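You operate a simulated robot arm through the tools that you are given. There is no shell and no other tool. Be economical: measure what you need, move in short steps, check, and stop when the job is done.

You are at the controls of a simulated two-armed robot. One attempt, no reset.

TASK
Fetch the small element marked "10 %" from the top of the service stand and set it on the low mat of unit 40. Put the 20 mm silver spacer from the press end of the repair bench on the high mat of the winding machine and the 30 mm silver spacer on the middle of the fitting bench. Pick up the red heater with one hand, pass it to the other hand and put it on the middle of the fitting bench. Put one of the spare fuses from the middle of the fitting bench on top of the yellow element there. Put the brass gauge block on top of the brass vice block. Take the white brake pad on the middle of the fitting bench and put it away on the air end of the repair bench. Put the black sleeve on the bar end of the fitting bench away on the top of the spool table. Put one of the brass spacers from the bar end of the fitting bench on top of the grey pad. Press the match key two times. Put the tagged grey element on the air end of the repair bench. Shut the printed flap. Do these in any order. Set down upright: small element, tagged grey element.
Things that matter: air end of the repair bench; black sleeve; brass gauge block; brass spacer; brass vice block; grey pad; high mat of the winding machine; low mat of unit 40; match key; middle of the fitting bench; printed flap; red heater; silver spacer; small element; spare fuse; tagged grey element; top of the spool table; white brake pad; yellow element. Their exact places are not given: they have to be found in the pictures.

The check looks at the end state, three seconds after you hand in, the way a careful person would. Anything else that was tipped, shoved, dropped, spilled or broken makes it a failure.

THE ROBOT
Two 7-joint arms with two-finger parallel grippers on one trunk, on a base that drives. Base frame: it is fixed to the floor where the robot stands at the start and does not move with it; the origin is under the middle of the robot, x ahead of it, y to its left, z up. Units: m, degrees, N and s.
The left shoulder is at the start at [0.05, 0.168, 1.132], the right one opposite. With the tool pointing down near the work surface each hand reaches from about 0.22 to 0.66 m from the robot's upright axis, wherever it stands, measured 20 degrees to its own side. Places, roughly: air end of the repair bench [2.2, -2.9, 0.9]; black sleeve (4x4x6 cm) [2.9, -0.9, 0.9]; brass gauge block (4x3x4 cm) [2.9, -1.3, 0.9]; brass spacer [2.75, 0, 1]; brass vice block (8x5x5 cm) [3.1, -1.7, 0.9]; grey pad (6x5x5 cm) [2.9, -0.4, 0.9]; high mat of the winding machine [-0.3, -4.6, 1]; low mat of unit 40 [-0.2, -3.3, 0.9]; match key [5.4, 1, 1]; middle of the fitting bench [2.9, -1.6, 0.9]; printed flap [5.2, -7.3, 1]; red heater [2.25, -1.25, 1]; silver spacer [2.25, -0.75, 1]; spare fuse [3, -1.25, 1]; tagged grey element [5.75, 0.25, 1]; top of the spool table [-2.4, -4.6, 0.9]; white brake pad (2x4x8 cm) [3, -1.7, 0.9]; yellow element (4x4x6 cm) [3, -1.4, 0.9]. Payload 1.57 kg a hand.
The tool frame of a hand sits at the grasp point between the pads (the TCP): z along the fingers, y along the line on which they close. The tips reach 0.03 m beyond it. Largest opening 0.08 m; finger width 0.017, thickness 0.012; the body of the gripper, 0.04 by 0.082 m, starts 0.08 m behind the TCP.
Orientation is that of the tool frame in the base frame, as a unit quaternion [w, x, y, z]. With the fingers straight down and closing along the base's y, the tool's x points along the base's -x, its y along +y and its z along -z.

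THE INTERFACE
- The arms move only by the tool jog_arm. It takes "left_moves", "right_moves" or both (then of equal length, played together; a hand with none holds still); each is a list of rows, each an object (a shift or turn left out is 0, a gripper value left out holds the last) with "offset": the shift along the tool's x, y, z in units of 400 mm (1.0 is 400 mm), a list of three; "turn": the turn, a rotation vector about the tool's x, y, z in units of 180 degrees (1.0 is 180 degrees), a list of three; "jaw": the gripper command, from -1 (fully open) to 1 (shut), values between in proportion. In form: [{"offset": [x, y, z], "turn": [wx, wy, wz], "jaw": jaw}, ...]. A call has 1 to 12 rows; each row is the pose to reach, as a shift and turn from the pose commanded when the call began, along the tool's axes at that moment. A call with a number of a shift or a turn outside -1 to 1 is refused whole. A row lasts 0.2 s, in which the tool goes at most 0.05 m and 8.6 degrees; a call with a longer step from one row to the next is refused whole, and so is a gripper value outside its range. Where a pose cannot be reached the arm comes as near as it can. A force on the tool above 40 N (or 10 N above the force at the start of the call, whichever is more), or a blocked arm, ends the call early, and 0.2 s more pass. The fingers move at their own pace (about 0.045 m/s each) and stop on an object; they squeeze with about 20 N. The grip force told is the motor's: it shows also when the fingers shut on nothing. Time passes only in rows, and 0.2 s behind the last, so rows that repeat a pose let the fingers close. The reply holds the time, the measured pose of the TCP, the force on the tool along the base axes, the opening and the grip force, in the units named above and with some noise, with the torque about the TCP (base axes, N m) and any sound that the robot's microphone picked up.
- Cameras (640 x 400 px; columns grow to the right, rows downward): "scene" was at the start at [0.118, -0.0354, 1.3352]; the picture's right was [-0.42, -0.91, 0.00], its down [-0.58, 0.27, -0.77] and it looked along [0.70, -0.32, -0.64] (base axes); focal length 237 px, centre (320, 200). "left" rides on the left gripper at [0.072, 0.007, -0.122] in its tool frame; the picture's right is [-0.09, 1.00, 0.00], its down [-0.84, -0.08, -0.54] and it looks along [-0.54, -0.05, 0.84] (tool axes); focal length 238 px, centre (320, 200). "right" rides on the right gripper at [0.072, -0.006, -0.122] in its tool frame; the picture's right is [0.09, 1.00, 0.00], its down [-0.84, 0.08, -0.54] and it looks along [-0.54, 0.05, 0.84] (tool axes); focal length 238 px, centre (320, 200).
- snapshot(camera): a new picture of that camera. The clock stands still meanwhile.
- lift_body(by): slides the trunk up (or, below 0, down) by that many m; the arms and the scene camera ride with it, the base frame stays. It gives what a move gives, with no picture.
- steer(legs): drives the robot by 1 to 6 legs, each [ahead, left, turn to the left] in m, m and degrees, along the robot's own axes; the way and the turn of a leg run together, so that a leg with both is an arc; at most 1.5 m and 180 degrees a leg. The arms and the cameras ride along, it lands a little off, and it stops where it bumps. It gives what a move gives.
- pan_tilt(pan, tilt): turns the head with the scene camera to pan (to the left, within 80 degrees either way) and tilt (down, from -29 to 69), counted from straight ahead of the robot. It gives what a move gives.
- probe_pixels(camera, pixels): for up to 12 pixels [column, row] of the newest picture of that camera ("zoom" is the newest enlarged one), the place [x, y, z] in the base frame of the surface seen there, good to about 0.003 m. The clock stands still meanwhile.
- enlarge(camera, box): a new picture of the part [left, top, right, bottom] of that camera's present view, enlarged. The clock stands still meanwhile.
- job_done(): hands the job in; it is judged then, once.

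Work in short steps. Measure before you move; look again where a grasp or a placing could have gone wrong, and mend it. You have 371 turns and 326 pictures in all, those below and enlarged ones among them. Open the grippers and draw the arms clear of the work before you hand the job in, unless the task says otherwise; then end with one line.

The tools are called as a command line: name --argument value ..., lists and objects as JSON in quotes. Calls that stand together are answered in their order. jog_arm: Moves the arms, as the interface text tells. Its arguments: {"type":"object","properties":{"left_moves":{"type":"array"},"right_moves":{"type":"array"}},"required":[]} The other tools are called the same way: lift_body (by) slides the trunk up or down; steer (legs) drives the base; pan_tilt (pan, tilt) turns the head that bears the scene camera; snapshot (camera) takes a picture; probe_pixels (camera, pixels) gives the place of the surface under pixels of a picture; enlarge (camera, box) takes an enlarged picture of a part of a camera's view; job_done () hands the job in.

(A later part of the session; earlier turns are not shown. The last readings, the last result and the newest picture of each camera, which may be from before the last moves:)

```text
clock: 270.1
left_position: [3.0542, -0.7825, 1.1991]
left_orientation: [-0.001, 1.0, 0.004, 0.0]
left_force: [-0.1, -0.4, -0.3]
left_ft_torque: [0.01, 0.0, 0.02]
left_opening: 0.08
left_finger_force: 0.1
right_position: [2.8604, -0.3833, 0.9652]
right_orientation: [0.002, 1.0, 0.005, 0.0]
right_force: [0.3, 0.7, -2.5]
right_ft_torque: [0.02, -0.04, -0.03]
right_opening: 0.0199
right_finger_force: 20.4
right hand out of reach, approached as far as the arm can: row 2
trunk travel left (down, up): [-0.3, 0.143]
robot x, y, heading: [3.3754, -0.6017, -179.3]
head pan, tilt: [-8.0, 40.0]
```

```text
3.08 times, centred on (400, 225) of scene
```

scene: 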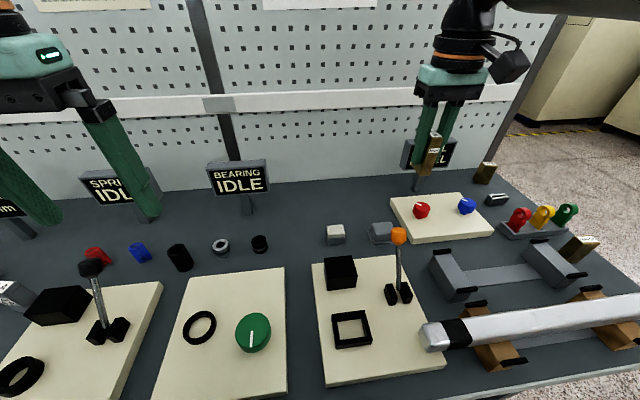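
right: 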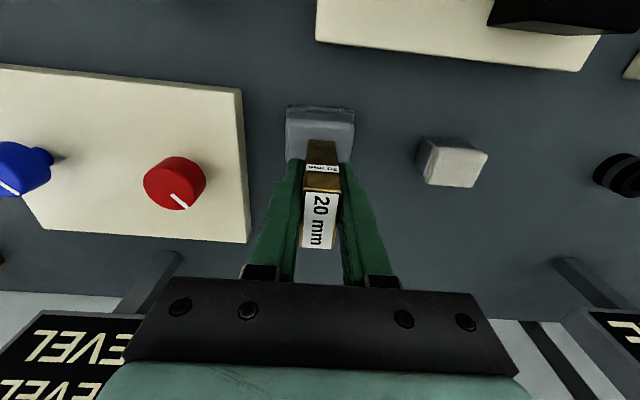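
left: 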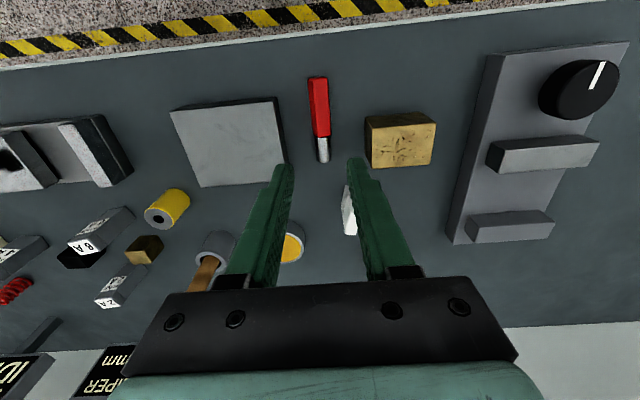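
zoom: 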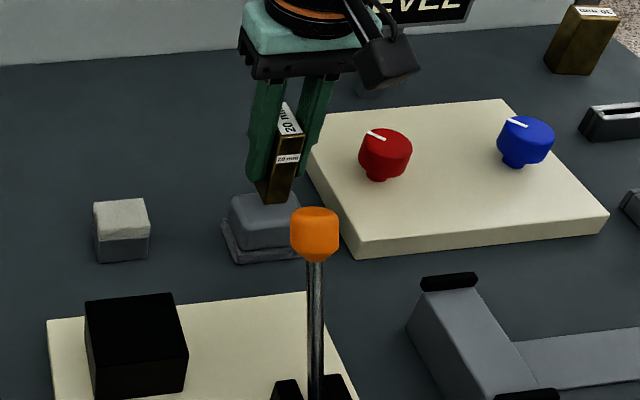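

Over the pad. Lower 1 cm, release, rise.

jog_arm --right_moves '[{"offset": [0, 0, 0.015]}, {"offset": [0, 0, 0.025]}, {"offset": [0, 0, 0.025]}, {"offset": [0, 0, 0.025], "jaw": 0.1}, {"offset": [0, 0, 0.025], "jaw": 0.1}, {"offset": [0, 0, 0.025], "jaw": 0.1}, {"offset": [0, 0, -0.06]}, {"offset": [0, 0, -0.16]}, {"offset": [0, 0, -0.26]}, {"offset": [0, 0, -0.36]}]'

enlarge --camera "scene" --box '[320, 160, 480, 290]'

snapshot --camera "right"

```text
clock: 272.4
left_position: [3.0535, -0.783, 1.1991]
left_orientation: [0.001, 1.0, 0.004, 0.001]
left_force: [-0.1, -0.5, -0.2]
left_ft_torque: [0.02, -0.01, 0.01]
left_opening: 0.0802
left_finger_force: 0.0
right_position: [2.8643, -0.3828, 1.1073]
right_orientation: [0.0, 1.0, 0.004, 0.001]
right_force: [-0.2, -0.4, 0.8]
right_ft_torque: [0.01, 0.04, 0.02]
right_opening: 0.0359
right_finger_force: 0.1
trunk travel left (down, up): [-0.3, 0.143]
robot x, y, heading: [3.3761, -0.6066, -179.7]
head pan, tilt: [-8.0, 40.0]
```

```text
3.08 times, centred on (400, 225) of scene
```

zoom: 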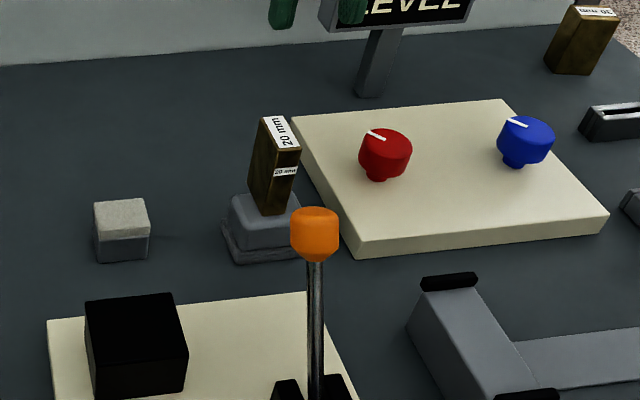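

```text
211 pictures are left
```

right: 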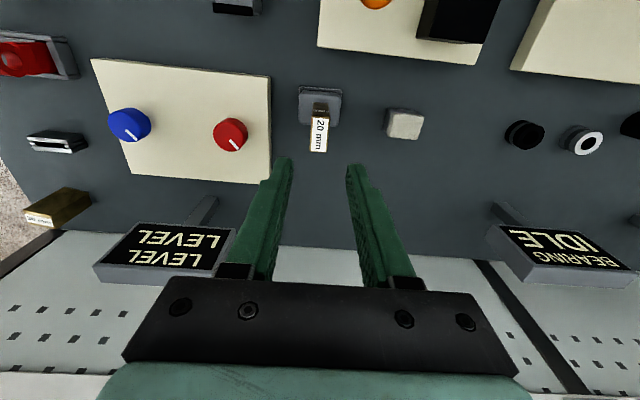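

Spacer on the pad. Now to the east bench: I pull the right hand back, back off to x≈4.1 and turn around.

jog_arm --right_moves '[{"offset": [0.0, 0, -0.1], "jaw": -1}, {"offset": [0.1, 0, -0.15]}, {"offset": [0.2, 0, -0.17]}, {"offset": [0.3, 0, -0.17]}, {"offset": [0.4, 0, -0.17]}]' --left_moves '[{}, {}, {}, {}, {}]'

steer --legs '[[-0.75, 0, 0], [0, 0, 180]]'

pan_tilt --pan 20 --tilt 20

snapshot --camera "scene"

```text
clock: 273.6
left_position: [3.0531, -0.7818, 1.1994]
left_orientation: [0.001, 1.0, 0.004, -0.001]
left_force: [0.0, 0.0, -0.2]
left_ft_torque: [0.0, 0.02, -0.01]
left_opening: 0.0798
left_finger_force: 0.2
right_position: [3.0227, -0.3772, 1.1728]
right_orientation: [0.001, 1.0, 0.004, 0.0]
right_force: [1.3, -1.0, 0.1]
right_ft_torque: [0.01, 0.03, -0.02]
right_opening: 0.0802
right_finger_force: 0.0
right hand out of reach, approached as far as the arm can: row 1
trunk travel left (down, up): [-0.3, 0.143]
robot x, y, heading: [3.3729, -0.6063, -179.8]
head pan, tilt: [-8.0, 40.0]
```

```text
clock: 285.3
left_position: [4.4343, -0.3864, 1.1997]
left_orientation: [0.0, -0.059, 0.998, 0.0]
left_force: [0.3, -0.8, -0.9]
left_ft_torque: [0.01, 0.01, 0.01]
left_opening: 0.08
left_finger_force: 0.0
right_position: [4.5118, -0.7832, 1.172]
right_orientation: [0.0, -0.058, 0.998, 0.001]
right_force: [-0.5, 0.6, -0.8]
right_ft_torque: [0.02, 0.01, -0.02]
right_opening: 0.08
right_finger_force: 0.1
trunk travel left (down, up): [-0.3, 0.143]
robot x, y, heading: [4.1321, -0.5998, 6.8]
head pan, tilt: [-8.0, 40.0]
```

```text
clock: 286.2
left_position: [4.4357, -0.3856, 1.1985]
left_orientation: [0.0, -0.058, 0.998, 0.0]
left_force: [1.0, 0.4, -0.3]
left_ft_torque: [0.0, -0.02, -0.02]
left_opening: 0.0802
left_finger_force: 0.0
right_position: [4.5111, -0.7838, 1.172]
right_orientation: [0.0, -0.059, 0.998, 0.001]
right_force: [-0.2, 0.0, 1.0]
right_ft_torque: [0.0, 0.01, -0.01]
right_opening: 0.0802
right_finger_force: 0.1
trunk travel left (down, up): [-0.3, 0.143]
robot x, y, heading: [4.1384, -0.5951, 7.0]
head pan, tilt: [20.0, 20.0]
```

```text
210 pictures are left
```

scene: 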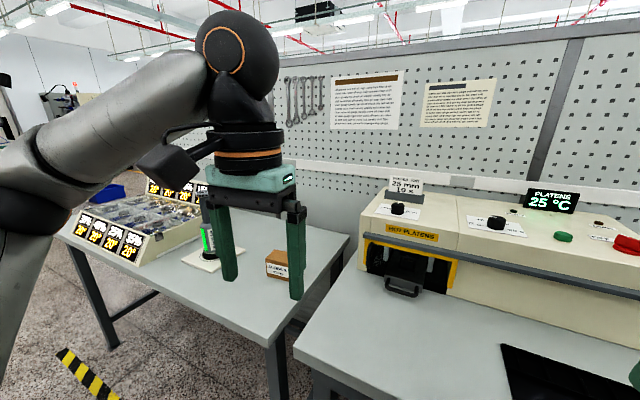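

A separate table at left holds the matching station. I straighten the heading and strafe to y≈0.6.

steer --legs '[[0, 0, -7], [0, 1.2, 0]]'

pan_tilt --pan 0 --tilt 25

snapshot --camera "scene"

```text
clock: 292.9
left_position: [4.5011, 0.7658, 1.1985]
left_orientation: [0.0, 0.029, 1.0, 0.0]
left_force: [-0.1, 0.5, -0.4]
left_ft_torque: [0.02, 0.0, -0.02]
left_opening: 0.0801
left_finger_force: 0.1
right_position: [4.5063, 0.3613, 1.1734]
right_orientation: [0.0, 0.027, 1.0, 0.001]
right_force: [0.2, 0.0, 0.2]
right_ft_torque: [-0.01, -0.02, 0.01]
right_opening: 0.0801
right_finger_force: 0.1
trunk travel left (down, up): [-0.3, 0.143]
robot x, y, heading: [4.1713, 0.6073, -3.3]
head pan, tilt: [20.0, 20.0]
```

```text
clock: 293.7
left_position: [4.5004, 0.766, 1.199]
left_orientation: [0.0, 0.029, 1.0, 0.0]
left_force: [-0.9, 0.1, 0.2]
left_ft_torque: [0.0, 0.02, 0.0]
left_opening: 0.0802
left_finger_force: 0.0
right_position: [4.507, 0.3609, 1.1743]
right_orientation: [0.0, 0.027, 1.0, 0.001]
right_force: [-0.2, 0.7, -1.4]
right_ft_torque: [0.01, 0.03, 0.0]
right_opening: 0.0799
right_finger_force: 0.1
trunk travel left (down, up): [-0.3, 0.143]
robot x, y, heading: [4.1712, 0.6057, -3.2]
head pan, tilt: [0.0, 25.0]
```

```text
209 pictures are left
```

scene: 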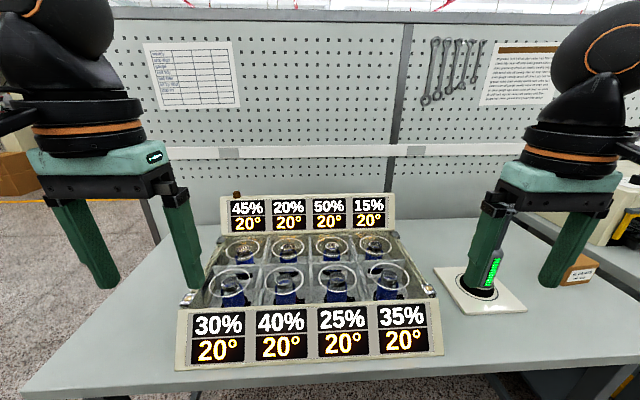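

I enlarge the matching box and the right part of the table.

enlarge --camera "scene" --box '[160, 180, 460, 380]'

enlarge --camera "scene" --box '[420, 170, 640, 330]'

probe_pixels --camera "scene" --pixels '[[500, 355], [240, 195], [215, 320], [230, 215], [490, 265], [470, 300], [578, 270], [60, 380], [420, 275], [320, 260]]'

```text
2.00 times, centred on (310, 280) of scene
```

zoom: 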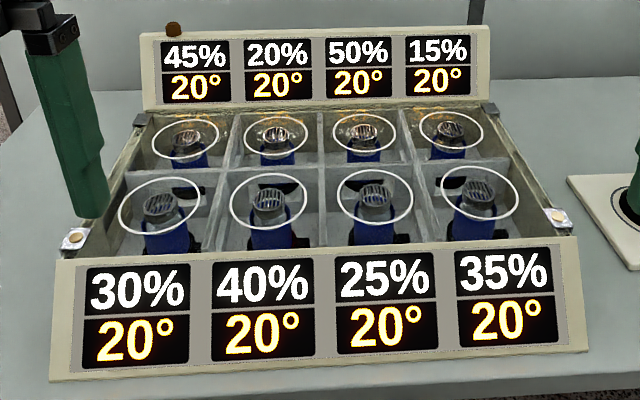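

```text
2.50 times, centred on (530, 250) of scene
```

zoom: 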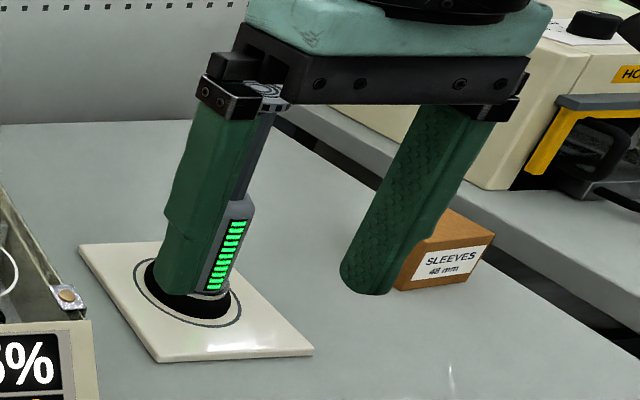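

```text
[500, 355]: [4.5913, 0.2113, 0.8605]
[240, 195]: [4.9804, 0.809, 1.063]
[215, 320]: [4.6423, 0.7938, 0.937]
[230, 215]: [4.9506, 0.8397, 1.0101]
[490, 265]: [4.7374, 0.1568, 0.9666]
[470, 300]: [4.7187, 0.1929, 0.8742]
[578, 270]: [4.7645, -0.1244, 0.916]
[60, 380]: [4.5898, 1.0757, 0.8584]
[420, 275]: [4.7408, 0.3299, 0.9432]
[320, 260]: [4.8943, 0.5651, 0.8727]
```

The place x≈5.4 is behind this table's partition. I look left for the way round.

probe_pixels --camera "scene" --pixels '[[300, 100], [150, 200], [60, 220], [20, 170], [600, 60]]'

pan_tilt --pan 50 --tilt 15

snapshot --camera "scene"

```text
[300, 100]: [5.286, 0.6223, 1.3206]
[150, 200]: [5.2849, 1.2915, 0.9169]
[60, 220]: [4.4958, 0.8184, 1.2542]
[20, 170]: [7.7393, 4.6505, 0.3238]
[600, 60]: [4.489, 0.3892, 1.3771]
```

```text
clock: 294.9
left_position: [4.5011, 0.7649, 1.1989]
left_orientation: [0.0, 0.029, 1.0, -0.001]
left_force: [0.2, -0.5, -0.9]
left_ft_torque: [0.01, -0.02, 0.0]
left_opening: 0.0798
left_finger_force: 0.0
right_position: [4.5067, 0.3605, 1.1729]
right_orientation: [0.0, 0.028, 1.0, 0.001]
right_force: [0.4, -0.2, -0.6]
right_ft_torque: [0.0, 0.03, 0.0]
right_opening: 0.0799
right_finger_force: 0.1
trunk travel left (down, up): [-0.3, 0.143]
robot x, y, heading: [4.1701, 0.6048, -3.0]
head pan, tilt: [50.0, 15.0]
```

```text
206 pictures are left
```

scene: 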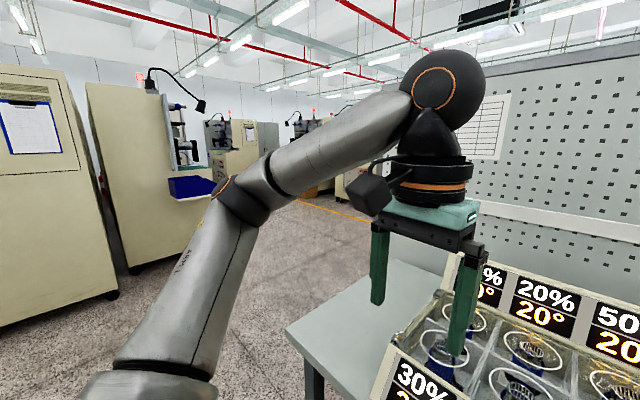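

The north passage looks open. I go back, left to y≈1.95, then ahead to x≈6.3.

steer --legs '[[-0.1, 0, 3], [0, 1.35, 0], [1.3, 0, 0]]'

pan_tilt --pan -20 --tilt 20

snapshot --camera "scene"

```text
clock: 308.6
left_position: [5.6934, 2.186, 1.1992]
left_orientation: [-0.001, -0.017, 1.0, 0.0]
left_force: [-0.2, 0.0, 1.4]
left_ft_torque: [-0.02, 0.02, 0.03]
left_opening: 0.0799
left_finger_force: 0.1
right_position: [5.7359, 1.7836, 1.174]
right_orientation: [0.0, -0.018, 1.0, 0.002]
right_force: [-0.5, -0.8, -0.4]
right_ft_torque: [-0.02, 0.01, 0.0]
right_opening: 0.0799
right_finger_force: 0.1
trunk travel left (down, up): [-0.3, 0.143]
robot x, y, heading: [5.3727, 2.0006, 2.2]
head pan, tilt: [50.0, 15.0]
```

```text
clock: 310.1
left_position: [5.6924, 2.1852, 1.1991]
left_orientation: [0.0, -0.017, 1.0, 0.0]
left_force: [-0.4, 0.5, 0.5]
left_ft_torque: [-0.02, -0.04, 0.01]
left_opening: 0.0798
left_finger_force: 0.1
right_position: [5.7357, 1.7839, 1.1726]
right_orientation: [0.001, -0.018, 1.0, 0.001]
right_force: [0.4, 0.8, 0.4]
right_ft_torque: [-0.03, -0.04, -0.02]
right_opening: 0.0801
right_finger_force: 0.1
trunk travel left (down, up): [-0.3, 0.143]
robot x, y, heading: [5.3795, 2.0008, 2.0]
head pan, tilt: [-20.0, 20.0]
```

```text
205 pictures are left
```

scene: 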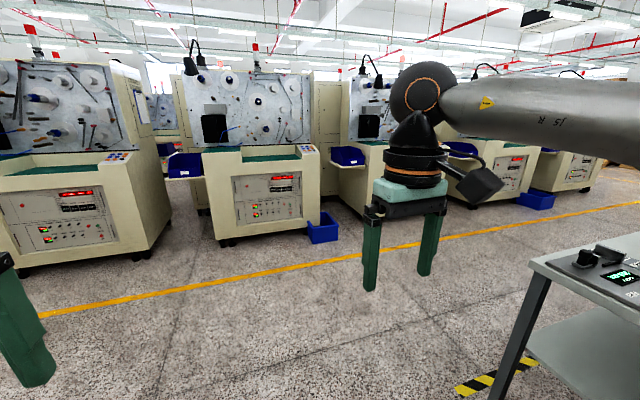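

The back table is at right. I go to x≈6.5, then down to y≈0.9, facing −x.

steer --legs '[[1.1, 0, -2], [0, 0, -90], [1.1, 0, 0], [0, 0, -90]]'

pan_tilt --pan 0 --tilt 28

snapshot --camera "scene"

```text
clock: 328.3
left_position: [6.197, 0.7759, 1.1995]
left_orientation: [0.0, 1.0, 0.028, 0.0]
left_force: [-0.7, -0.5, 0.0]
left_ft_torque: [-0.01, 0.02, 0.03]
left_opening: 0.0804
left_finger_force: 0.1
right_position: [6.1462, 1.1765, 1.1737]
right_orientation: [0.002, 1.0, 0.029, 0.0]
right_force: [0.1, 0.4, 0.2]
right_ft_torque: [0.0, 0.0, -0.05]
right_opening: 0.0802
right_finger_force: 0.2
trunk travel left (down, up): [-0.3, 0.143]
robot x, y, heading: [6.5046, 0.9718, -176.4]
head pan, tilt: [-20.0, 20.0]
```

```text
clock: 329.2
left_position: [6.1978, 0.7761, 1.1995]
left_orientation: [0.001, 1.0, 0.03, -0.001]
left_force: [-0.4, 0.3, 0.3]
left_ft_torque: [-0.01, -0.01, 0.01]
left_opening: 0.0802
left_finger_force: 0.1
right_position: [6.1462, 1.1775, 1.1723]
right_orientation: [0.001, 1.0, 0.028, 0.001]
right_force: [-0.2, 0.3, 0.0]
right_ft_torque: [0.0, 0.02, 0.02]
right_opening: 0.08
right_finger_force: 0.2
trunk travel left (down, up): [-0.3, 0.143]
robot x, y, heading: [6.5067, 0.9705, -176.6]
head pan, tilt: [0.0, 28.0]
```

```text
204 pictures are left
```

scene: 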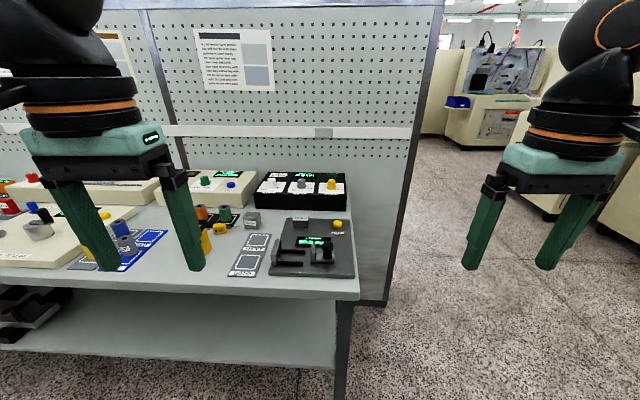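

enlarge --camera "scene" --box '[180, 150, 370, 290]'

probe_pixels --camera "scene" --pixels '[[335, 296], [300, 220], [337, 224], [330, 184], [253, 218], [315, 265], [290, 185], [225, 175], [205, 285]]'

```text
2.86 times, centred on (275, 220) of scene
```

zoom: 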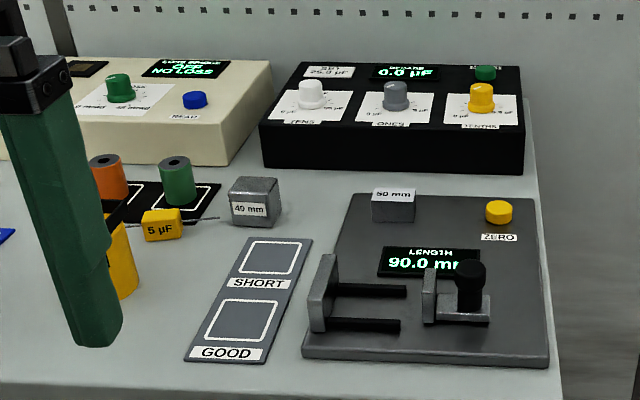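

```text
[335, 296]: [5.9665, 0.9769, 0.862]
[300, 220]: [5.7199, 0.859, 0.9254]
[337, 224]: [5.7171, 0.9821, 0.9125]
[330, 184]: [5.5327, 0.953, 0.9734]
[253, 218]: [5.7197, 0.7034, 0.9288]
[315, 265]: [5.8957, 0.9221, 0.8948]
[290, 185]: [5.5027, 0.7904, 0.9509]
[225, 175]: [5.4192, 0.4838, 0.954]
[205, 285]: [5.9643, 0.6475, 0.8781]
```

A green button at zoom (485,72) on the black box is likely the match key. I drive closer to read it.

steer --legs '[[0.28, 0.17, -3.5]]'

pan_tilt --pan 0 --tilt 35

snapshot --camera "scene"

enlarge --camera "scene" --box '[330, 140, 490, 240]'

```text
clock: 331.3
left_position: [5.9147, 0.6155, 1.199]
left_orientation: [0.001, 1.0, 0.0, 0.0]
left_force: [-0.3, 0.1, -0.1]
left_ft_torque: [0.0, -0.03, -0.04]
left_opening: 0.0802
left_finger_force: 0.1
right_position: [5.8873, 1.0194, 1.1725]
right_orientation: [0.002, 1.0, 0.0, 0.0]
right_force: [-0.9, -0.7, -1.2]
right_ft_torque: [0.03, -0.03, 0.0]
right_opening: 0.0802
right_finger_force: 0.0
trunk travel left (down, up): [-0.3, 0.143]
robot x, y, heading: [6.2361, 0.7878, -180.2]
head pan, tilt: [0.0, 28.0]
```

```text
clock: 332.0
left_position: [5.9139, 0.6153, 1.1996]
left_orientation: [0.0, 1.0, -0.001, 0.0]
left_force: [0.0, -0.7, 0.8]
left_ft_torque: [-0.01, -0.01, 0.0]
left_opening: 0.0801
left_finger_force: 0.0
right_position: [5.8872, 1.0203, 1.1733]
right_orientation: [0.001, 1.0, 0.0, 0.0]
right_force: [0.2, 0.1, 0.4]
right_ft_torque: [-0.03, 0.0, 0.0]
right_opening: 0.0797
right_finger_force: 0.1
trunk travel left (down, up): [-0.3, 0.143]
robot x, y, heading: [6.2392, 0.7911, -179.9]
head pan, tilt: [0.0, 35.0]
```

```text
202 pictures are left
```

scene: 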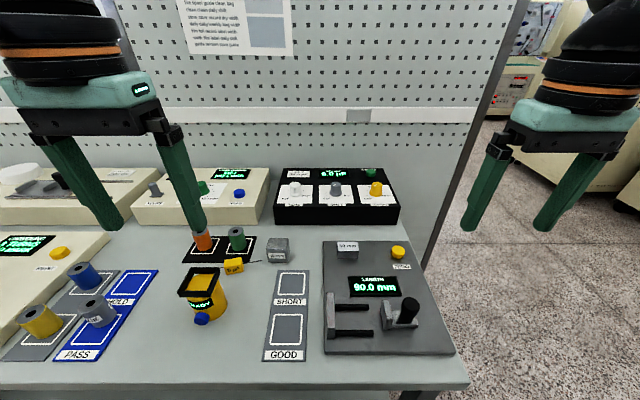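

```text
4.00 times, centred on (410, 190) of scene
```

zoom: 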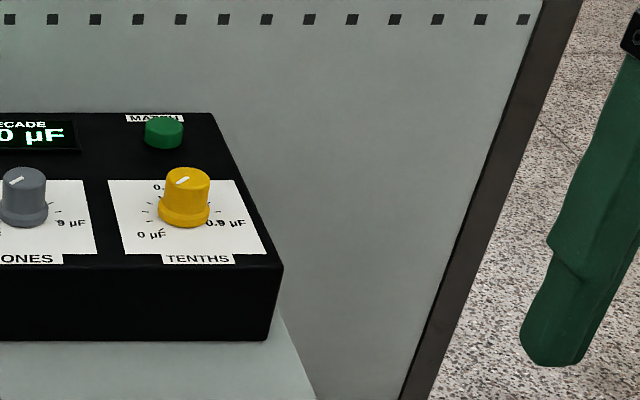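

The label reads "MATCH" over the green button at zoom (164,132). I probe it.

probe_pixels --camera "zoom" --pixels '[[164, 124], [164, 138], [155, 130], [172, 130], [185, 175], [140, 150], [200, 130], [100, 290], [210, 245]]'

```text
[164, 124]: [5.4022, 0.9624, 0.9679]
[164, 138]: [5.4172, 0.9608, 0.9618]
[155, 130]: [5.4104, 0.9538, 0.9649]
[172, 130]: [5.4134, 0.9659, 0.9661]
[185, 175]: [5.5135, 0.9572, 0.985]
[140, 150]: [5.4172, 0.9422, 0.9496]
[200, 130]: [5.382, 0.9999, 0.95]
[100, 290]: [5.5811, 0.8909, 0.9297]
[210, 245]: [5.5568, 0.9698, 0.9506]
```

Button top ≈[5.409,0.960,0.967]; yellow knob in front (x 5.51, top ≈0.99). The left arm has better reach, so I place the base at [6.15,1.14] and close the left fingers.

steer --legs '[[0, -0.35, 0], [0.09, 0, 0]]'

jog_arm --left_moves '[{"offset": [0, 0, 0], "jaw": 1, "turn": [0, -0.045, 0]}, {"turn": [0, -0.09, 0]}, {"turn": [0, -0.135, 0]}, {"turn": [0, -0.18, 0]}, {"turn": [0, -0.222, 0]}, {"turn": [0, -0.222, 0]}]'

snapshot --camera "scene"

```text
clock: 334.8
left_position: [5.8704, 0.9797, 1.1995]
left_orientation: [-0.001, 1.0, -0.008, 0.001]
left_force: [-0.6, 0.8, 0.1]
left_ft_torque: [-0.04, -0.01, -0.02]
left_opening: 0.0801
left_finger_force: 0.1
right_position: [5.8482, 1.3863, 1.1726]
right_orientation: [0.0, 1.0, -0.008, 0.0]
right_force: [-0.6, -0.3, -0.6]
right_ft_torque: [-0.02, 0.0, 0.0]
right_opening: 0.0799
right_finger_force: 0.0
trunk travel left (down, up): [-0.3, 0.143]
robot x, y, heading: [6.195, 1.1532, 179.2]
head pan, tilt: [0.0, 35.0]
stopped in leg 2: the robot was blocked; the commanded pose is now the measured one
```

```text
clock: 336.2
left_position: [5.8675, 0.9809, 1.1998]
left_orientation: [-0.002, 0.94, -0.007, -0.341]
left_force: [-0.8, -0.5, 0.2]
left_ft_torque: [0.01, -0.02, 0.0]
left_opening: 0.0001
left_finger_force: 19.6
right_position: [5.8489, 1.3858, 1.172]
right_orientation: [0.0, 1.0, -0.008, 0.001]
right_force: [0.6, 0.5, 0.1]
right_ft_torque: [0.04, 0.04, 0.07]
right_opening: 0.0801
right_finger_force: 0.1
trunk travel left (down, up): [-0.3, 0.143]
robot x, y, heading: [6.1907, 1.1556, 179.1]
head pan, tilt: [0.0, 35.0]
```

```text
200 pictures are left
```

scene: 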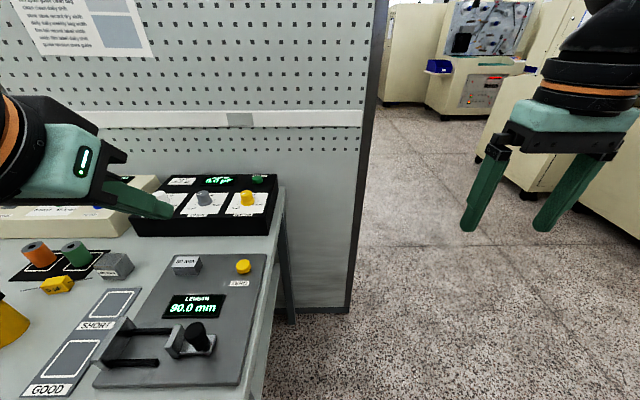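

The base was blocked at x 6.19 (shelf). The table's north end is open, so pressing straight down from there is better. I probe the partition's and table's north ends.

probe_pixels --camera "scene" --pixels '[[357, 200], [372, 100], [283, 250], [262, 390], [345, 300], [258, 178], [270, 200], [290, 310]]'

```text
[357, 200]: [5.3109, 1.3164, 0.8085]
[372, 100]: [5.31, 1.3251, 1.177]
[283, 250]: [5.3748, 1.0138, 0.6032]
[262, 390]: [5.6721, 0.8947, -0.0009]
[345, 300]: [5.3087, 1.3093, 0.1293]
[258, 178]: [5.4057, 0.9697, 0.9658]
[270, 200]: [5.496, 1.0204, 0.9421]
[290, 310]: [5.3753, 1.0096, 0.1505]
```

Partition ends at y 1.325, table at y≈1.03. I'll come in diagonally from the north-east (heading −145°) with the left hand pointing down. First restore the hand, back off and turn.

jog_arm --left_moves '[{"turn": [0, 0.045, 0]}, {"turn": [0, 0.09, 0]}, {"turn": [0, 0.135, 0]}, {"turn": [0, 0.18, 0]}, {"turn": [0, 0.222, 0]}]' --right_moves '[{"offset": [0.05, 0, 0]}, {"offset": [0.1, -0.05, 0]}, {"offset": [0.15, -0.1, 0]}, {"offset": [0.2, -0.15, 0]}, {"offset": [0.22, -0.18, 0]}]'

steer --legs '[[-0.15, 0, 0], [0, -0.35, 0], [0, 0, 35]]'

```text
clock: 337.4
left_position: [5.868, 0.9818, 1.1991]
left_orientation: [-0.001, 1.0, -0.007, 0.002]
left_force: [-0.6, -0.6, -0.2]
left_ft_torque: [0.02, 0.0, 0.04]
left_opening: 0.0
left_finger_force: 19.9
right_position: [5.9364, 1.4578, 1.1703]
right_orientation: [0.001, 1.0, -0.008, 0.0]
right_force: [-0.2, -0.2, -0.1]
right_ft_torque: [0.04, 0.01, -0.02]
right_opening: 0.0799
right_finger_force: 0.0
trunk travel left (down, up): [-0.3, 0.143]
robot x, y, heading: [6.1947, 1.1495, 179.0]
head pan, tilt: [0.0, 35.0]
```

```text
clock: 342.3
left_position: [6.1724, 1.1746, 1.2]
left_orientation: [-0.001, 0.957, 0.289, 0.001]
left_force: [-0.1, -0.3, 0.2]
left_ft_torque: [0.02, 0.02, 0.01]
left_opening: 0.0
left_finger_force: 20.1
right_position: [5.958, 1.6055, 1.1706]
right_orientation: [-0.001, 0.958, 0.288, 0.0]
right_force: [0.3, -0.1, -0.1]
right_ft_torque: [0.0, 0.02, -0.02]
right_opening: 0.08
right_finger_force: 0.1
trunk travel left (down, up): [-0.3, 0.143]
robot x, y, heading: [6.3436, 1.5017, -146.3]
head pan, tilt: [0.0, 35.0]
```

steer --legs '[[0.58, -0.25, 0]]'

pan_tilt --pan 5 --tilt 40

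snapshot --camera "scene"

snapshot --camera "left"

```text
clock: 345.8
left_position: [5.5613, 1.0652, 1.198]
left_orientation: [-0.001, 0.956, 0.294, 0.002]
left_force: [-0.5, -0.2, -0.1]
left_ft_torque: [0.01, -0.02, 0.02]
left_opening: 0.0
left_finger_force: 19.4
right_position: [5.3439, 1.4925, 1.1701]
right_orientation: [0.0, 0.956, 0.293, 0.0]
right_force: [0.2, -0.6, -0.8]
right_ft_torque: [0.0, -0.01, 0.0]
right_opening: 0.0799
right_finger_force: 0.1
trunk travel left (down, up): [-0.3, 0.143]
robot x, y, heading: [5.7254, 1.3925, -146.0]
head pan, tilt: [0.0, 35.0]
```

```text
clock: 346.4
left_position: [5.5628, 1.065, 1.1983]
left_orientation: [-0.001, 0.955, 0.295, 0.002]
left_force: [-0.3, 0.2, -0.5]
left_ft_torque: [-0.03, 0.02, 0.04]
left_opening: 0.0
left_finger_force: 19.9
right_position: [5.3434, 1.4925, 1.1712]
right_orientation: [-0.001, 0.956, 0.295, 0.001]
right_force: [-0.1, 0.1, -0.8]
right_ft_torque: [0.0, 0.02, 0.01]
right_opening: 0.0801
right_finger_force: 0.2
trunk travel left (down, up): [-0.3, 0.143]
robot x, y, heading: [5.7289, 1.3907, -145.9]
head pan, tilt: [5.0, 40.0]
```

```text
199 pictures are left
```

scene: 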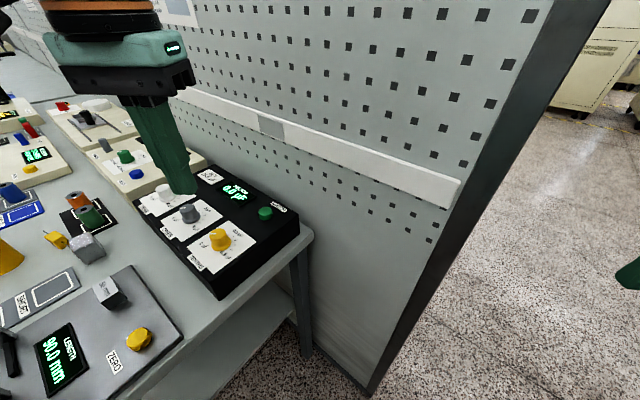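

```text
198 pictures are left
```

left: 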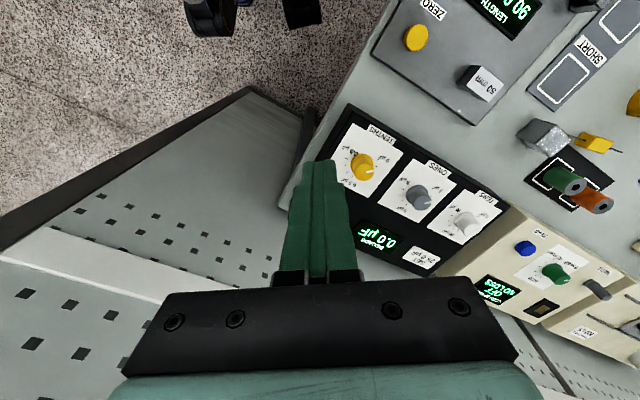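

The green MATCH key shows at scene (265,213). I probe it here.

probe_pixels --camera "scene" --pixels '[[262, 211], [269, 211], [265, 214], [277, 207], [219, 234], [219, 240]]'

enlarge --camera "scene" --box '[190, 170, 310, 250]'

```text
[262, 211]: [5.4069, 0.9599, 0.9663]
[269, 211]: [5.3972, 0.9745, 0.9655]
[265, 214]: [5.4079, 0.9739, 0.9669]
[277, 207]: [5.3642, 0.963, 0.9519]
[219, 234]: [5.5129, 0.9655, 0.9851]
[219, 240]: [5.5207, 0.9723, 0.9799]
```

```text
5.00 times, centred on (250, 210) of scene
```

zoom: 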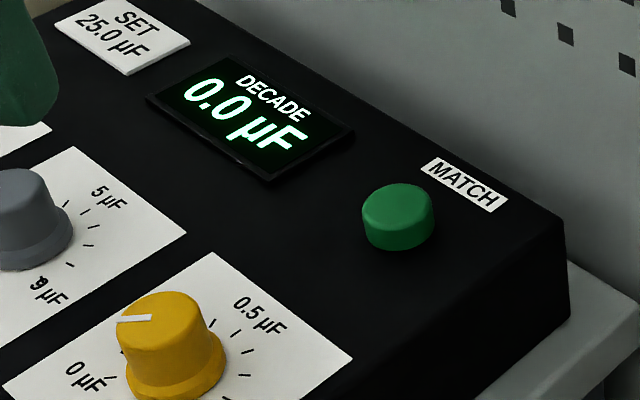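

Button top centre ≈[5.403,0.966,0.966]. I check the wall rail's protrusion, since the wrist comes near.

probe_pixels --camera "scene" --pixels '[[330, 145], [330, 155], [300, 135], [270, 125], [330, 100]]'

```text
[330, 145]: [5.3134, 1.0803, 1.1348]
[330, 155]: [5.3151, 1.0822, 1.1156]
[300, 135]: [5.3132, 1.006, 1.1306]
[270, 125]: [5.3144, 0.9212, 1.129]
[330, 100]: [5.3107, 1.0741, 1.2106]
```

Rail protrudes only a few mm. I move above the key, tips ~2.5 cm above it.

jog_arm --left_moves '[{"offset": [-0.11, -0.004, 0]}, {"offset": [-0.22, -0.008, 0]}, {"offset": [-0.33, -0.012, 0]}, {"offset": [-0.43, -0.015, 0.04]}, {"offset": [-0.463, -0.016, 0.14]}, {"offset": [-0.463, -0.016, 0.25]}, {"offset": [-0.463, -0.016, 0.36]}, {"offset": [-0.463, -0.016, 0.44]}, {"offset": [-0.463, -0.016, 0.44]}]'

snapshot --camera "left"

enlarge --camera "scene" --box '[170, 130, 350, 260]'

```text
clock: 348.4
left_position: [5.4061, 0.9646, 1.0207]
left_orientation: [0.0, 0.956, 0.295, 0.001]
left_force: [0.6, 0.9, 0.1]
left_ft_torque: [0.01, 0.0, 0.01]
left_opening: 0.0
left_finger_force: 20.0
right_position: [5.3433, 1.4936, 1.1715]
right_orientation: [-0.001, 0.956, 0.294, 0.0]
right_force: [0.2, -0.5, -0.2]
right_ft_torque: [0.01, 0.0, 0.02]
right_opening: 0.0799
right_finger_force: 0.0
trunk travel left (down, up): [-0.3, 0.143]
robot x, y, heading: [5.7295, 1.3932, -145.9]
head pan, tilt: [5.0, 40.0]
```

```text
196 pictures are left
```

left: 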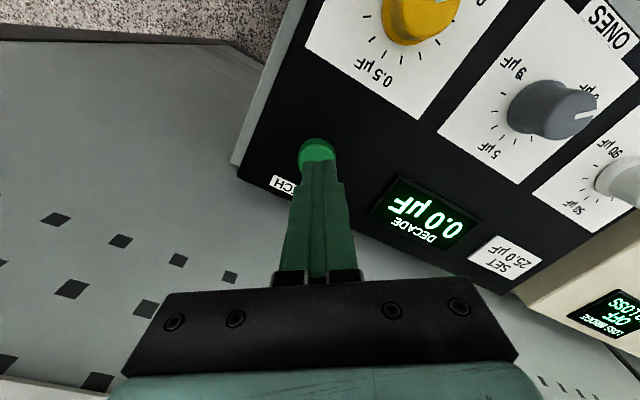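

```text
3.08 times, centred on (260, 195) of scene
```

zoom: 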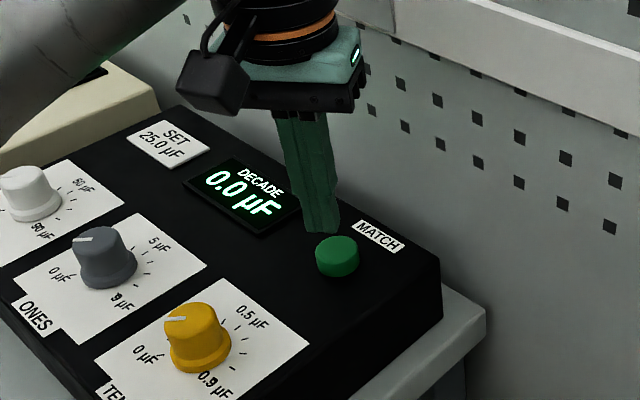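

Left camera shows the key directly beneath the tips. I press down once and rise, watching force/sound.

jog_arm --left_moves '[{"offset": [0, 0, 0.05]}, {"offset": [0, 0, 0.065]}, {"offset": [0, 0, 0.075]}, {"offset": [0, 0, 0.082]}]'

```text
clock: 349.4
left_position: [5.4076, 0.9657, 0.9907]
left_orientation: [0.0, 0.955, 0.295, 0.001]
left_force: [0.9, -0.4, 3.3]
left_ft_torque: [0.0, 0.01, 0.03]
left_opening: 0.0
left_finger_force: 19.9
right_position: [5.345, 1.4925, 1.1715]
right_orientation: [0.0, 0.956, 0.295, 0.0]
right_force: [-0.4, 0.5, 0.2]
right_ft_torque: [-0.01, 0.02, 0.0]
right_opening: 0.08
right_finger_force: 0.2
trunk travel left (down, up): [-0.3, 0.143]
robot x, y, heading: [5.7334, 1.3927, -145.9]
head pan, tilt: [5.0, 40.0]
heard: click
```

A click: one press. I rise and press a second time, then rise.

jog_arm --left_moves '[{"offset": [0, 0, -0.05]}, {"offset": [0, 0, -0.08]}, {"offset": [0, 0, -0.08]}]'

jog_arm --left_moves '[{"offset": [0, 0, 0.05]}, {"offset": [0, 0, 0.065]}, {"offset": [0, 0, 0.075]}, {"offset": [0, 0, 0.082]}]'

jog_arm --left_moves '[{"offset": [0, 0, -0.1]}, {"offset": [0, 0, -0.2]}, {"offset": [0, 0, -0.3]}, {"offset": [0, 0, -0.42]}, {"offset": [0.1, 0, -0.45]}, {"offset": [0.2, 0, -0.45]}, {"offset": [0.3, 0, -0.45]}, {"offset": [0.42, 0, -0.45]}]'

snapshot --camera "scene"

```text
clock: 350.2
left_position: [5.4063, 0.9657, 1.0216]
left_orientation: [-0.001, 0.956, 0.295, 0.002]
left_force: [0.3, 0.0, 0.8]
left_ft_torque: [0.0, 0.01, 0.01]
left_opening: 0.0
left_finger_force: 19.7
right_position: [5.3446, 1.4927, 1.1709]
right_orientation: [0.0, 0.956, 0.294, 0.001]
right_force: [0.5, -0.2, 0.7]
right_ft_torque: [0.01, 0.0, 0.0]
right_opening: 0.0799
right_finger_force: 0.1
trunk travel left (down, up): [-0.3, 0.143]
robot x, y, heading: [5.7313, 1.3913, -145.8]
head pan, tilt: [5.0, 40.0]
```

```text
clock: 351.2
left_position: [5.408, 0.9643, 0.9897]
left_orientation: [0.0, 0.955, 0.296, 0.0]
left_force: [0.1, -3.3, 5.9]
left_ft_torque: [-0.04, 0.08, 0.02]
left_opening: 0.0003
left_finger_force: 19.5
right_position: [5.3439, 1.4942, 1.1702]
right_orientation: [0.0, 0.956, 0.294, 0.001]
right_force: [0.4, 0.1, -0.1]
right_ft_torque: [-0.01, 0.01, 0.02]
right_opening: 0.0801
right_finger_force: 0.1
trunk travel left (down, up): [-0.3, 0.143]
robot x, y, heading: [5.7277, 1.3934, -145.7]
head pan, tilt: [5.0, 40.0]
heard: click
```

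```text
clock: 353.1
left_position: [5.547, 1.0643, 1.1707]
left_orientation: [0.0, 0.955, 0.295, 0.001]
left_force: [0.6, 0.3, -0.3]
left_ft_torque: [0.0, -0.02, -0.02]
left_opening: 0.0
left_finger_force: 19.8
right_position: [5.344, 1.4932, 1.1695]
right_orientation: [0.0, 0.956, 0.294, 0.001]
right_force: [0.8, -0.1, 0.1]
right_ft_torque: [0.02, 0.0, 0.0]
right_opening: 0.0799
right_finger_force: 0.1
trunk travel left (down, up): [-0.3, 0.143]
robot x, y, heading: [5.7291, 1.3899, -145.3]
head pan, tilt: [5.0, 40.0]
```

```text
194 pictures are left
```

scene: 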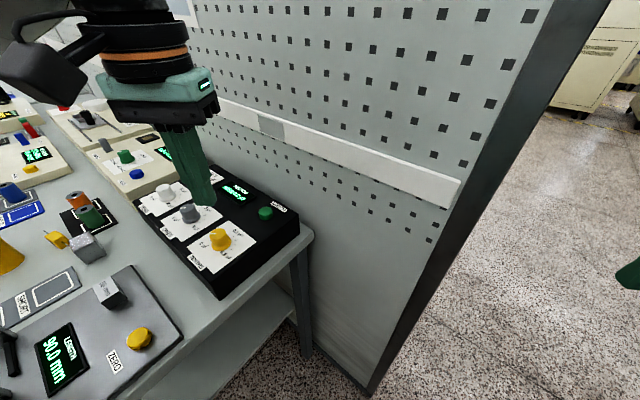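

Two clicks heard. Now back out, face −x and strafe to y≈0.35 for the tagged grey element.

steer --legs '[[-0.6, 0.25, 0], [0, 0, -34], [0, 1.15, 0]]'

pan_tilt --pan 0 --tilt 35

snapshot --camera "scene"

```text
clock: 363.9
left_position: [6.0184, 0.184, 1.1697]
left_orientation: [0.0, 1.0, -0.005, 0.001]
left_force: [-0.3, 0.2, -0.6]
left_ft_torque: [0.04, 0.0, 0.01]
left_opening: 0.0
left_finger_force: 19.6
right_position: [6.0994, 0.652, 1.1702]
right_orientation: [0.0, 1.0, -0.006, 0.001]
right_force: [1.1, 0.9, -0.5]
right_ft_torque: [0.0, 0.01, 0.03]
right_opening: 0.08
right_finger_force: 0.0
trunk travel left (down, up): [-0.3, 0.143]
robot x, y, heading: [6.3542, 0.3479, 179.4]
head pan, tilt: [5.0, 40.0]
```

```text
clock: 364.5
left_position: [6.019, 0.1841, 1.1698]
left_orientation: [0.0, 1.0, -0.005, 0.001]
left_force: [-1.1, 1.1, -1.1]
left_ft_torque: [-0.02, -0.01, -0.03]
left_opening: 0.0
left_finger_force: 20.1
right_position: [6.099, 0.6511, 1.1708]
right_orientation: [0.0, 1.0, -0.006, 0.001]
right_force: [-0.8, -0.1, 1.4]
right_ft_torque: [0.0, 0.03, -0.05]
right_opening: 0.08
right_finger_force: 0.1
trunk travel left (down, up): [-0.3, 0.143]
robot x, y, heading: [6.3563, 0.3474, 179.5]
head pan, tilt: [0.0, 35.0]
```

```text
193 pictures are left
```

scene: 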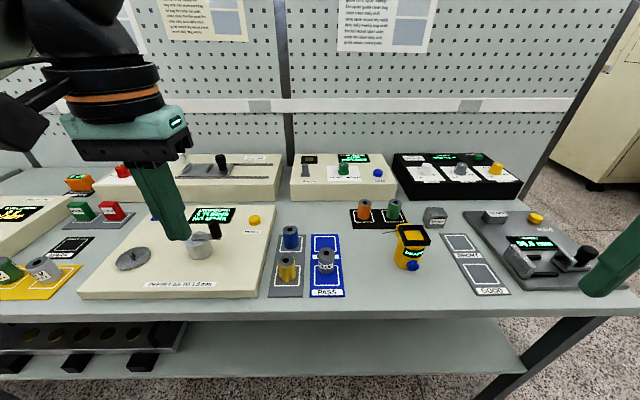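

enlarge --camera "scene" --box '[260, 190, 420, 310]'

probe_pixels --camera "zoom" --pixels '[[262, 240], [262, 270], [105, 275], [262, 310], [125, 165], [200, 390]]'

enlarge --camera "scene" --box '[0, 220, 240, 320]'

probe_pixels --camera "zoom" --pixels '[[120, 120], [20, 120], [530, 60], [350, 90]]'

```text
3.33 times, centred on (340, 250) of scene
```

zoom: 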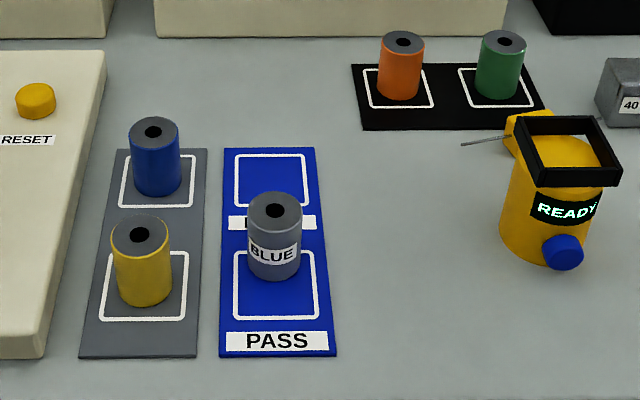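

```text
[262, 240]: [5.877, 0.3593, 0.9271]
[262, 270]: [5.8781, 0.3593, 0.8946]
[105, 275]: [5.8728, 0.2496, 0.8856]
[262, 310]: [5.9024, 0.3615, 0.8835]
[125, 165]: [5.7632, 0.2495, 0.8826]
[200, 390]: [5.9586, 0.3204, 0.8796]
```

```text
2.67 times, centred on (120, 270) of scene
```

zoom: 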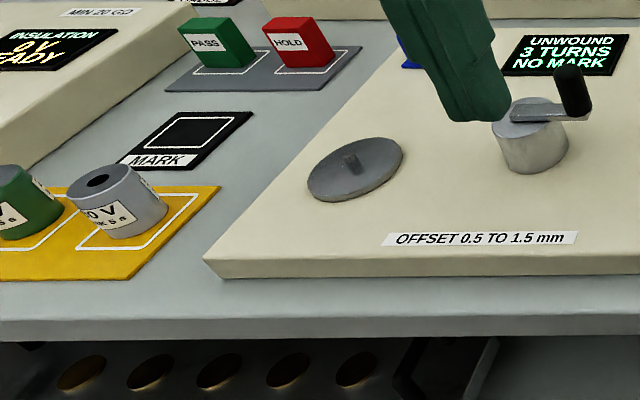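

```text
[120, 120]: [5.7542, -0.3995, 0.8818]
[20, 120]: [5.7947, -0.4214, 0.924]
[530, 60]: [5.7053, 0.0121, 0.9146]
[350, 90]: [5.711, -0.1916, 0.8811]
```

The grey element with the tag "BLUE" at [≈5.86,0.36] is the one. I probe its top and position the base for the left hand.

enlarge --camera "scene" --box '[305, 230, 345, 290]'

probe_pixels --camera "zoom" --pixels '[[270, 115], [400, 110], [330, 90], [330, 160], [330, 260], [330, 310]]'

steer --legs '[[0.04, -0.18, 0]]'

jog_arm --left_moves '[{"jaw": -1}, {"jaw": -1, "offset": [-0.1, 0, 0]}, {"jaw": -1, "offset": [-0.2, 0, 0]}, {"jaw": -1, "offset": [-0.25, 0, 0.05]}]'

snapshot --camera "left"

```text
6.67 times, centred on (325, 260) of scene
```

zoom: 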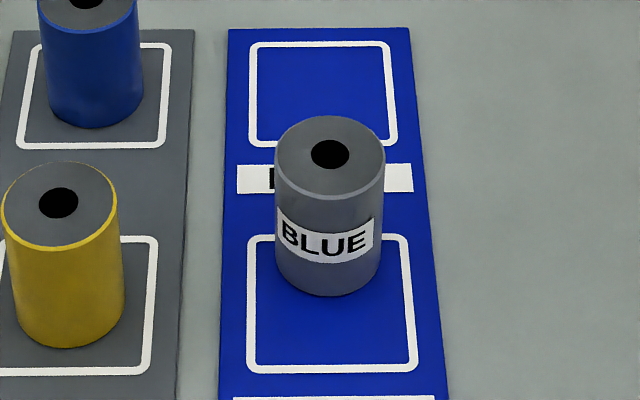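

```text
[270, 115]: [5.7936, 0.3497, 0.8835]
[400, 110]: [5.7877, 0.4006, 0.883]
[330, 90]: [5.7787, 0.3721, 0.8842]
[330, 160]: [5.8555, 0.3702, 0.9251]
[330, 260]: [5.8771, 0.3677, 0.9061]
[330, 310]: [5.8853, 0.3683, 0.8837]
```

```text
clock: 366.0
left_position: [5.9817, 0.3641, 1.1704]
left_orientation: [0.0, 1.0, -0.007, 0.001]
left_force: [-0.5, 0.6, -0.5]
left_ft_torque: [-0.01, -0.02, -0.02]
left_opening: 0.0
left_finger_force: 20.0
right_position: [6.0642, 0.8313, 1.1715]
right_orientation: [0.0, 1.0, -0.008, 0.002]
right_force: [0.2, 0.1, 0.3]
right_ft_torque: [-0.06, -0.02, 0.02]
right_opening: 0.08
right_finger_force: 0.1
trunk travel left (down, up): [-0.3, 0.143]
robot x, y, heading: [6.3205, 0.526, 178.8]
head pan, tilt: [0.0, 35.0]
```

```text
clock: 367.0
left_position: [5.8812, 0.3672, 1.1494]
left_orientation: [-0.001, 1.0, -0.008, 0.0]
left_force: [0.8, 0.9, 0.2]
left_ft_torque: [-0.02, -0.05, 0.03]
left_opening: 0.0801
left_finger_force: 0.0
right_position: [6.0634, 0.8302, 1.1711]
right_orientation: [0.0, 1.0, -0.008, 0.001]
right_force: [0.8, -0.2, -0.3]
right_ft_torque: [-0.01, 0.0, 0.03]
right_opening: 0.0799
right_finger_force: 0.0
trunk travel left (down, up): [-0.3, 0.143]
robot x, y, heading: [6.321, 0.5271, 179.1]
head pan, tilt: [0.0, 35.0]
```

```text
189 pictures are left
```

left: 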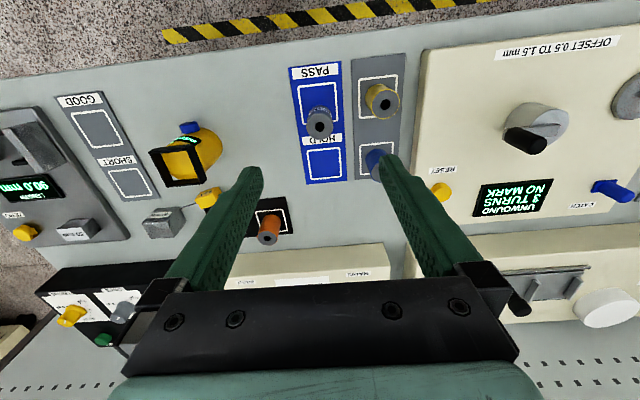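

Element centre ≈[5.858,0.369], z 0.883–0.927. I descend to TCP 0.919, verifying before closing.

jog_arm --left_moves '[{"offset": [-0.058, -0.003, 0.1]}, {"offset": [-0.058, -0.003, 0.22]}, {"offset": [-0.058, -0.003, 0.34]}, {"offset": [-0.058, -0.003, 0.44]}]'

snapshot --camera "left"

probe_pixels --camera "left" --pixels '[[320, 125], [320, 150], [305, 138], [335, 138], [312, 150]]'

```text
clock: 368.0
left_position: [5.8602, 0.3671, 0.9751]
left_orientation: [0.0, 1.0, -0.008, 0.001]
left_force: [0.0, 0.0, 0.2]
left_ft_torque: [0.0, 0.04, 0.01]
left_opening: 0.0798
left_finger_force: 0.1
right_position: [6.0641, 0.8309, 1.1715]
right_orientation: [0.001, 1.0, -0.009, 0.0]
right_force: [0.1, -0.1, -0.5]
right_ft_torque: [0.04, 0.01, 0.01]
right_opening: 0.0799
right_finger_force: 0.1
trunk travel left (down, up): [-0.3, 0.143]
robot x, y, heading: [6.3195, 0.5283, 179.2]
head pan, tilt: [0.0, 35.0]
```

```text
188 pictures are left
```

left: 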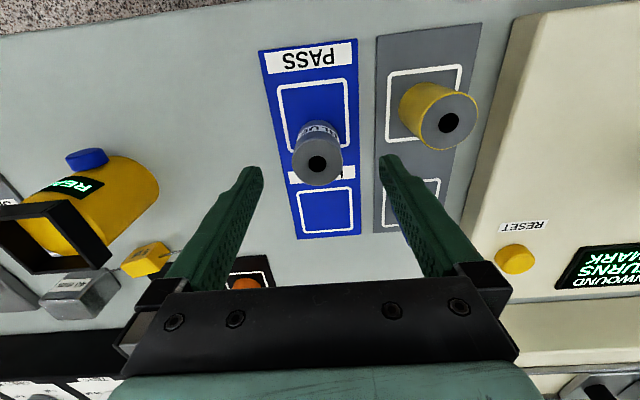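

```text
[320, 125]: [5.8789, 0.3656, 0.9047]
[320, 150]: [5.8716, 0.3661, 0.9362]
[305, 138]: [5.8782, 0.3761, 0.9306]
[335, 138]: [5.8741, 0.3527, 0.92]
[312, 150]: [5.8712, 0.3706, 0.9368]
```

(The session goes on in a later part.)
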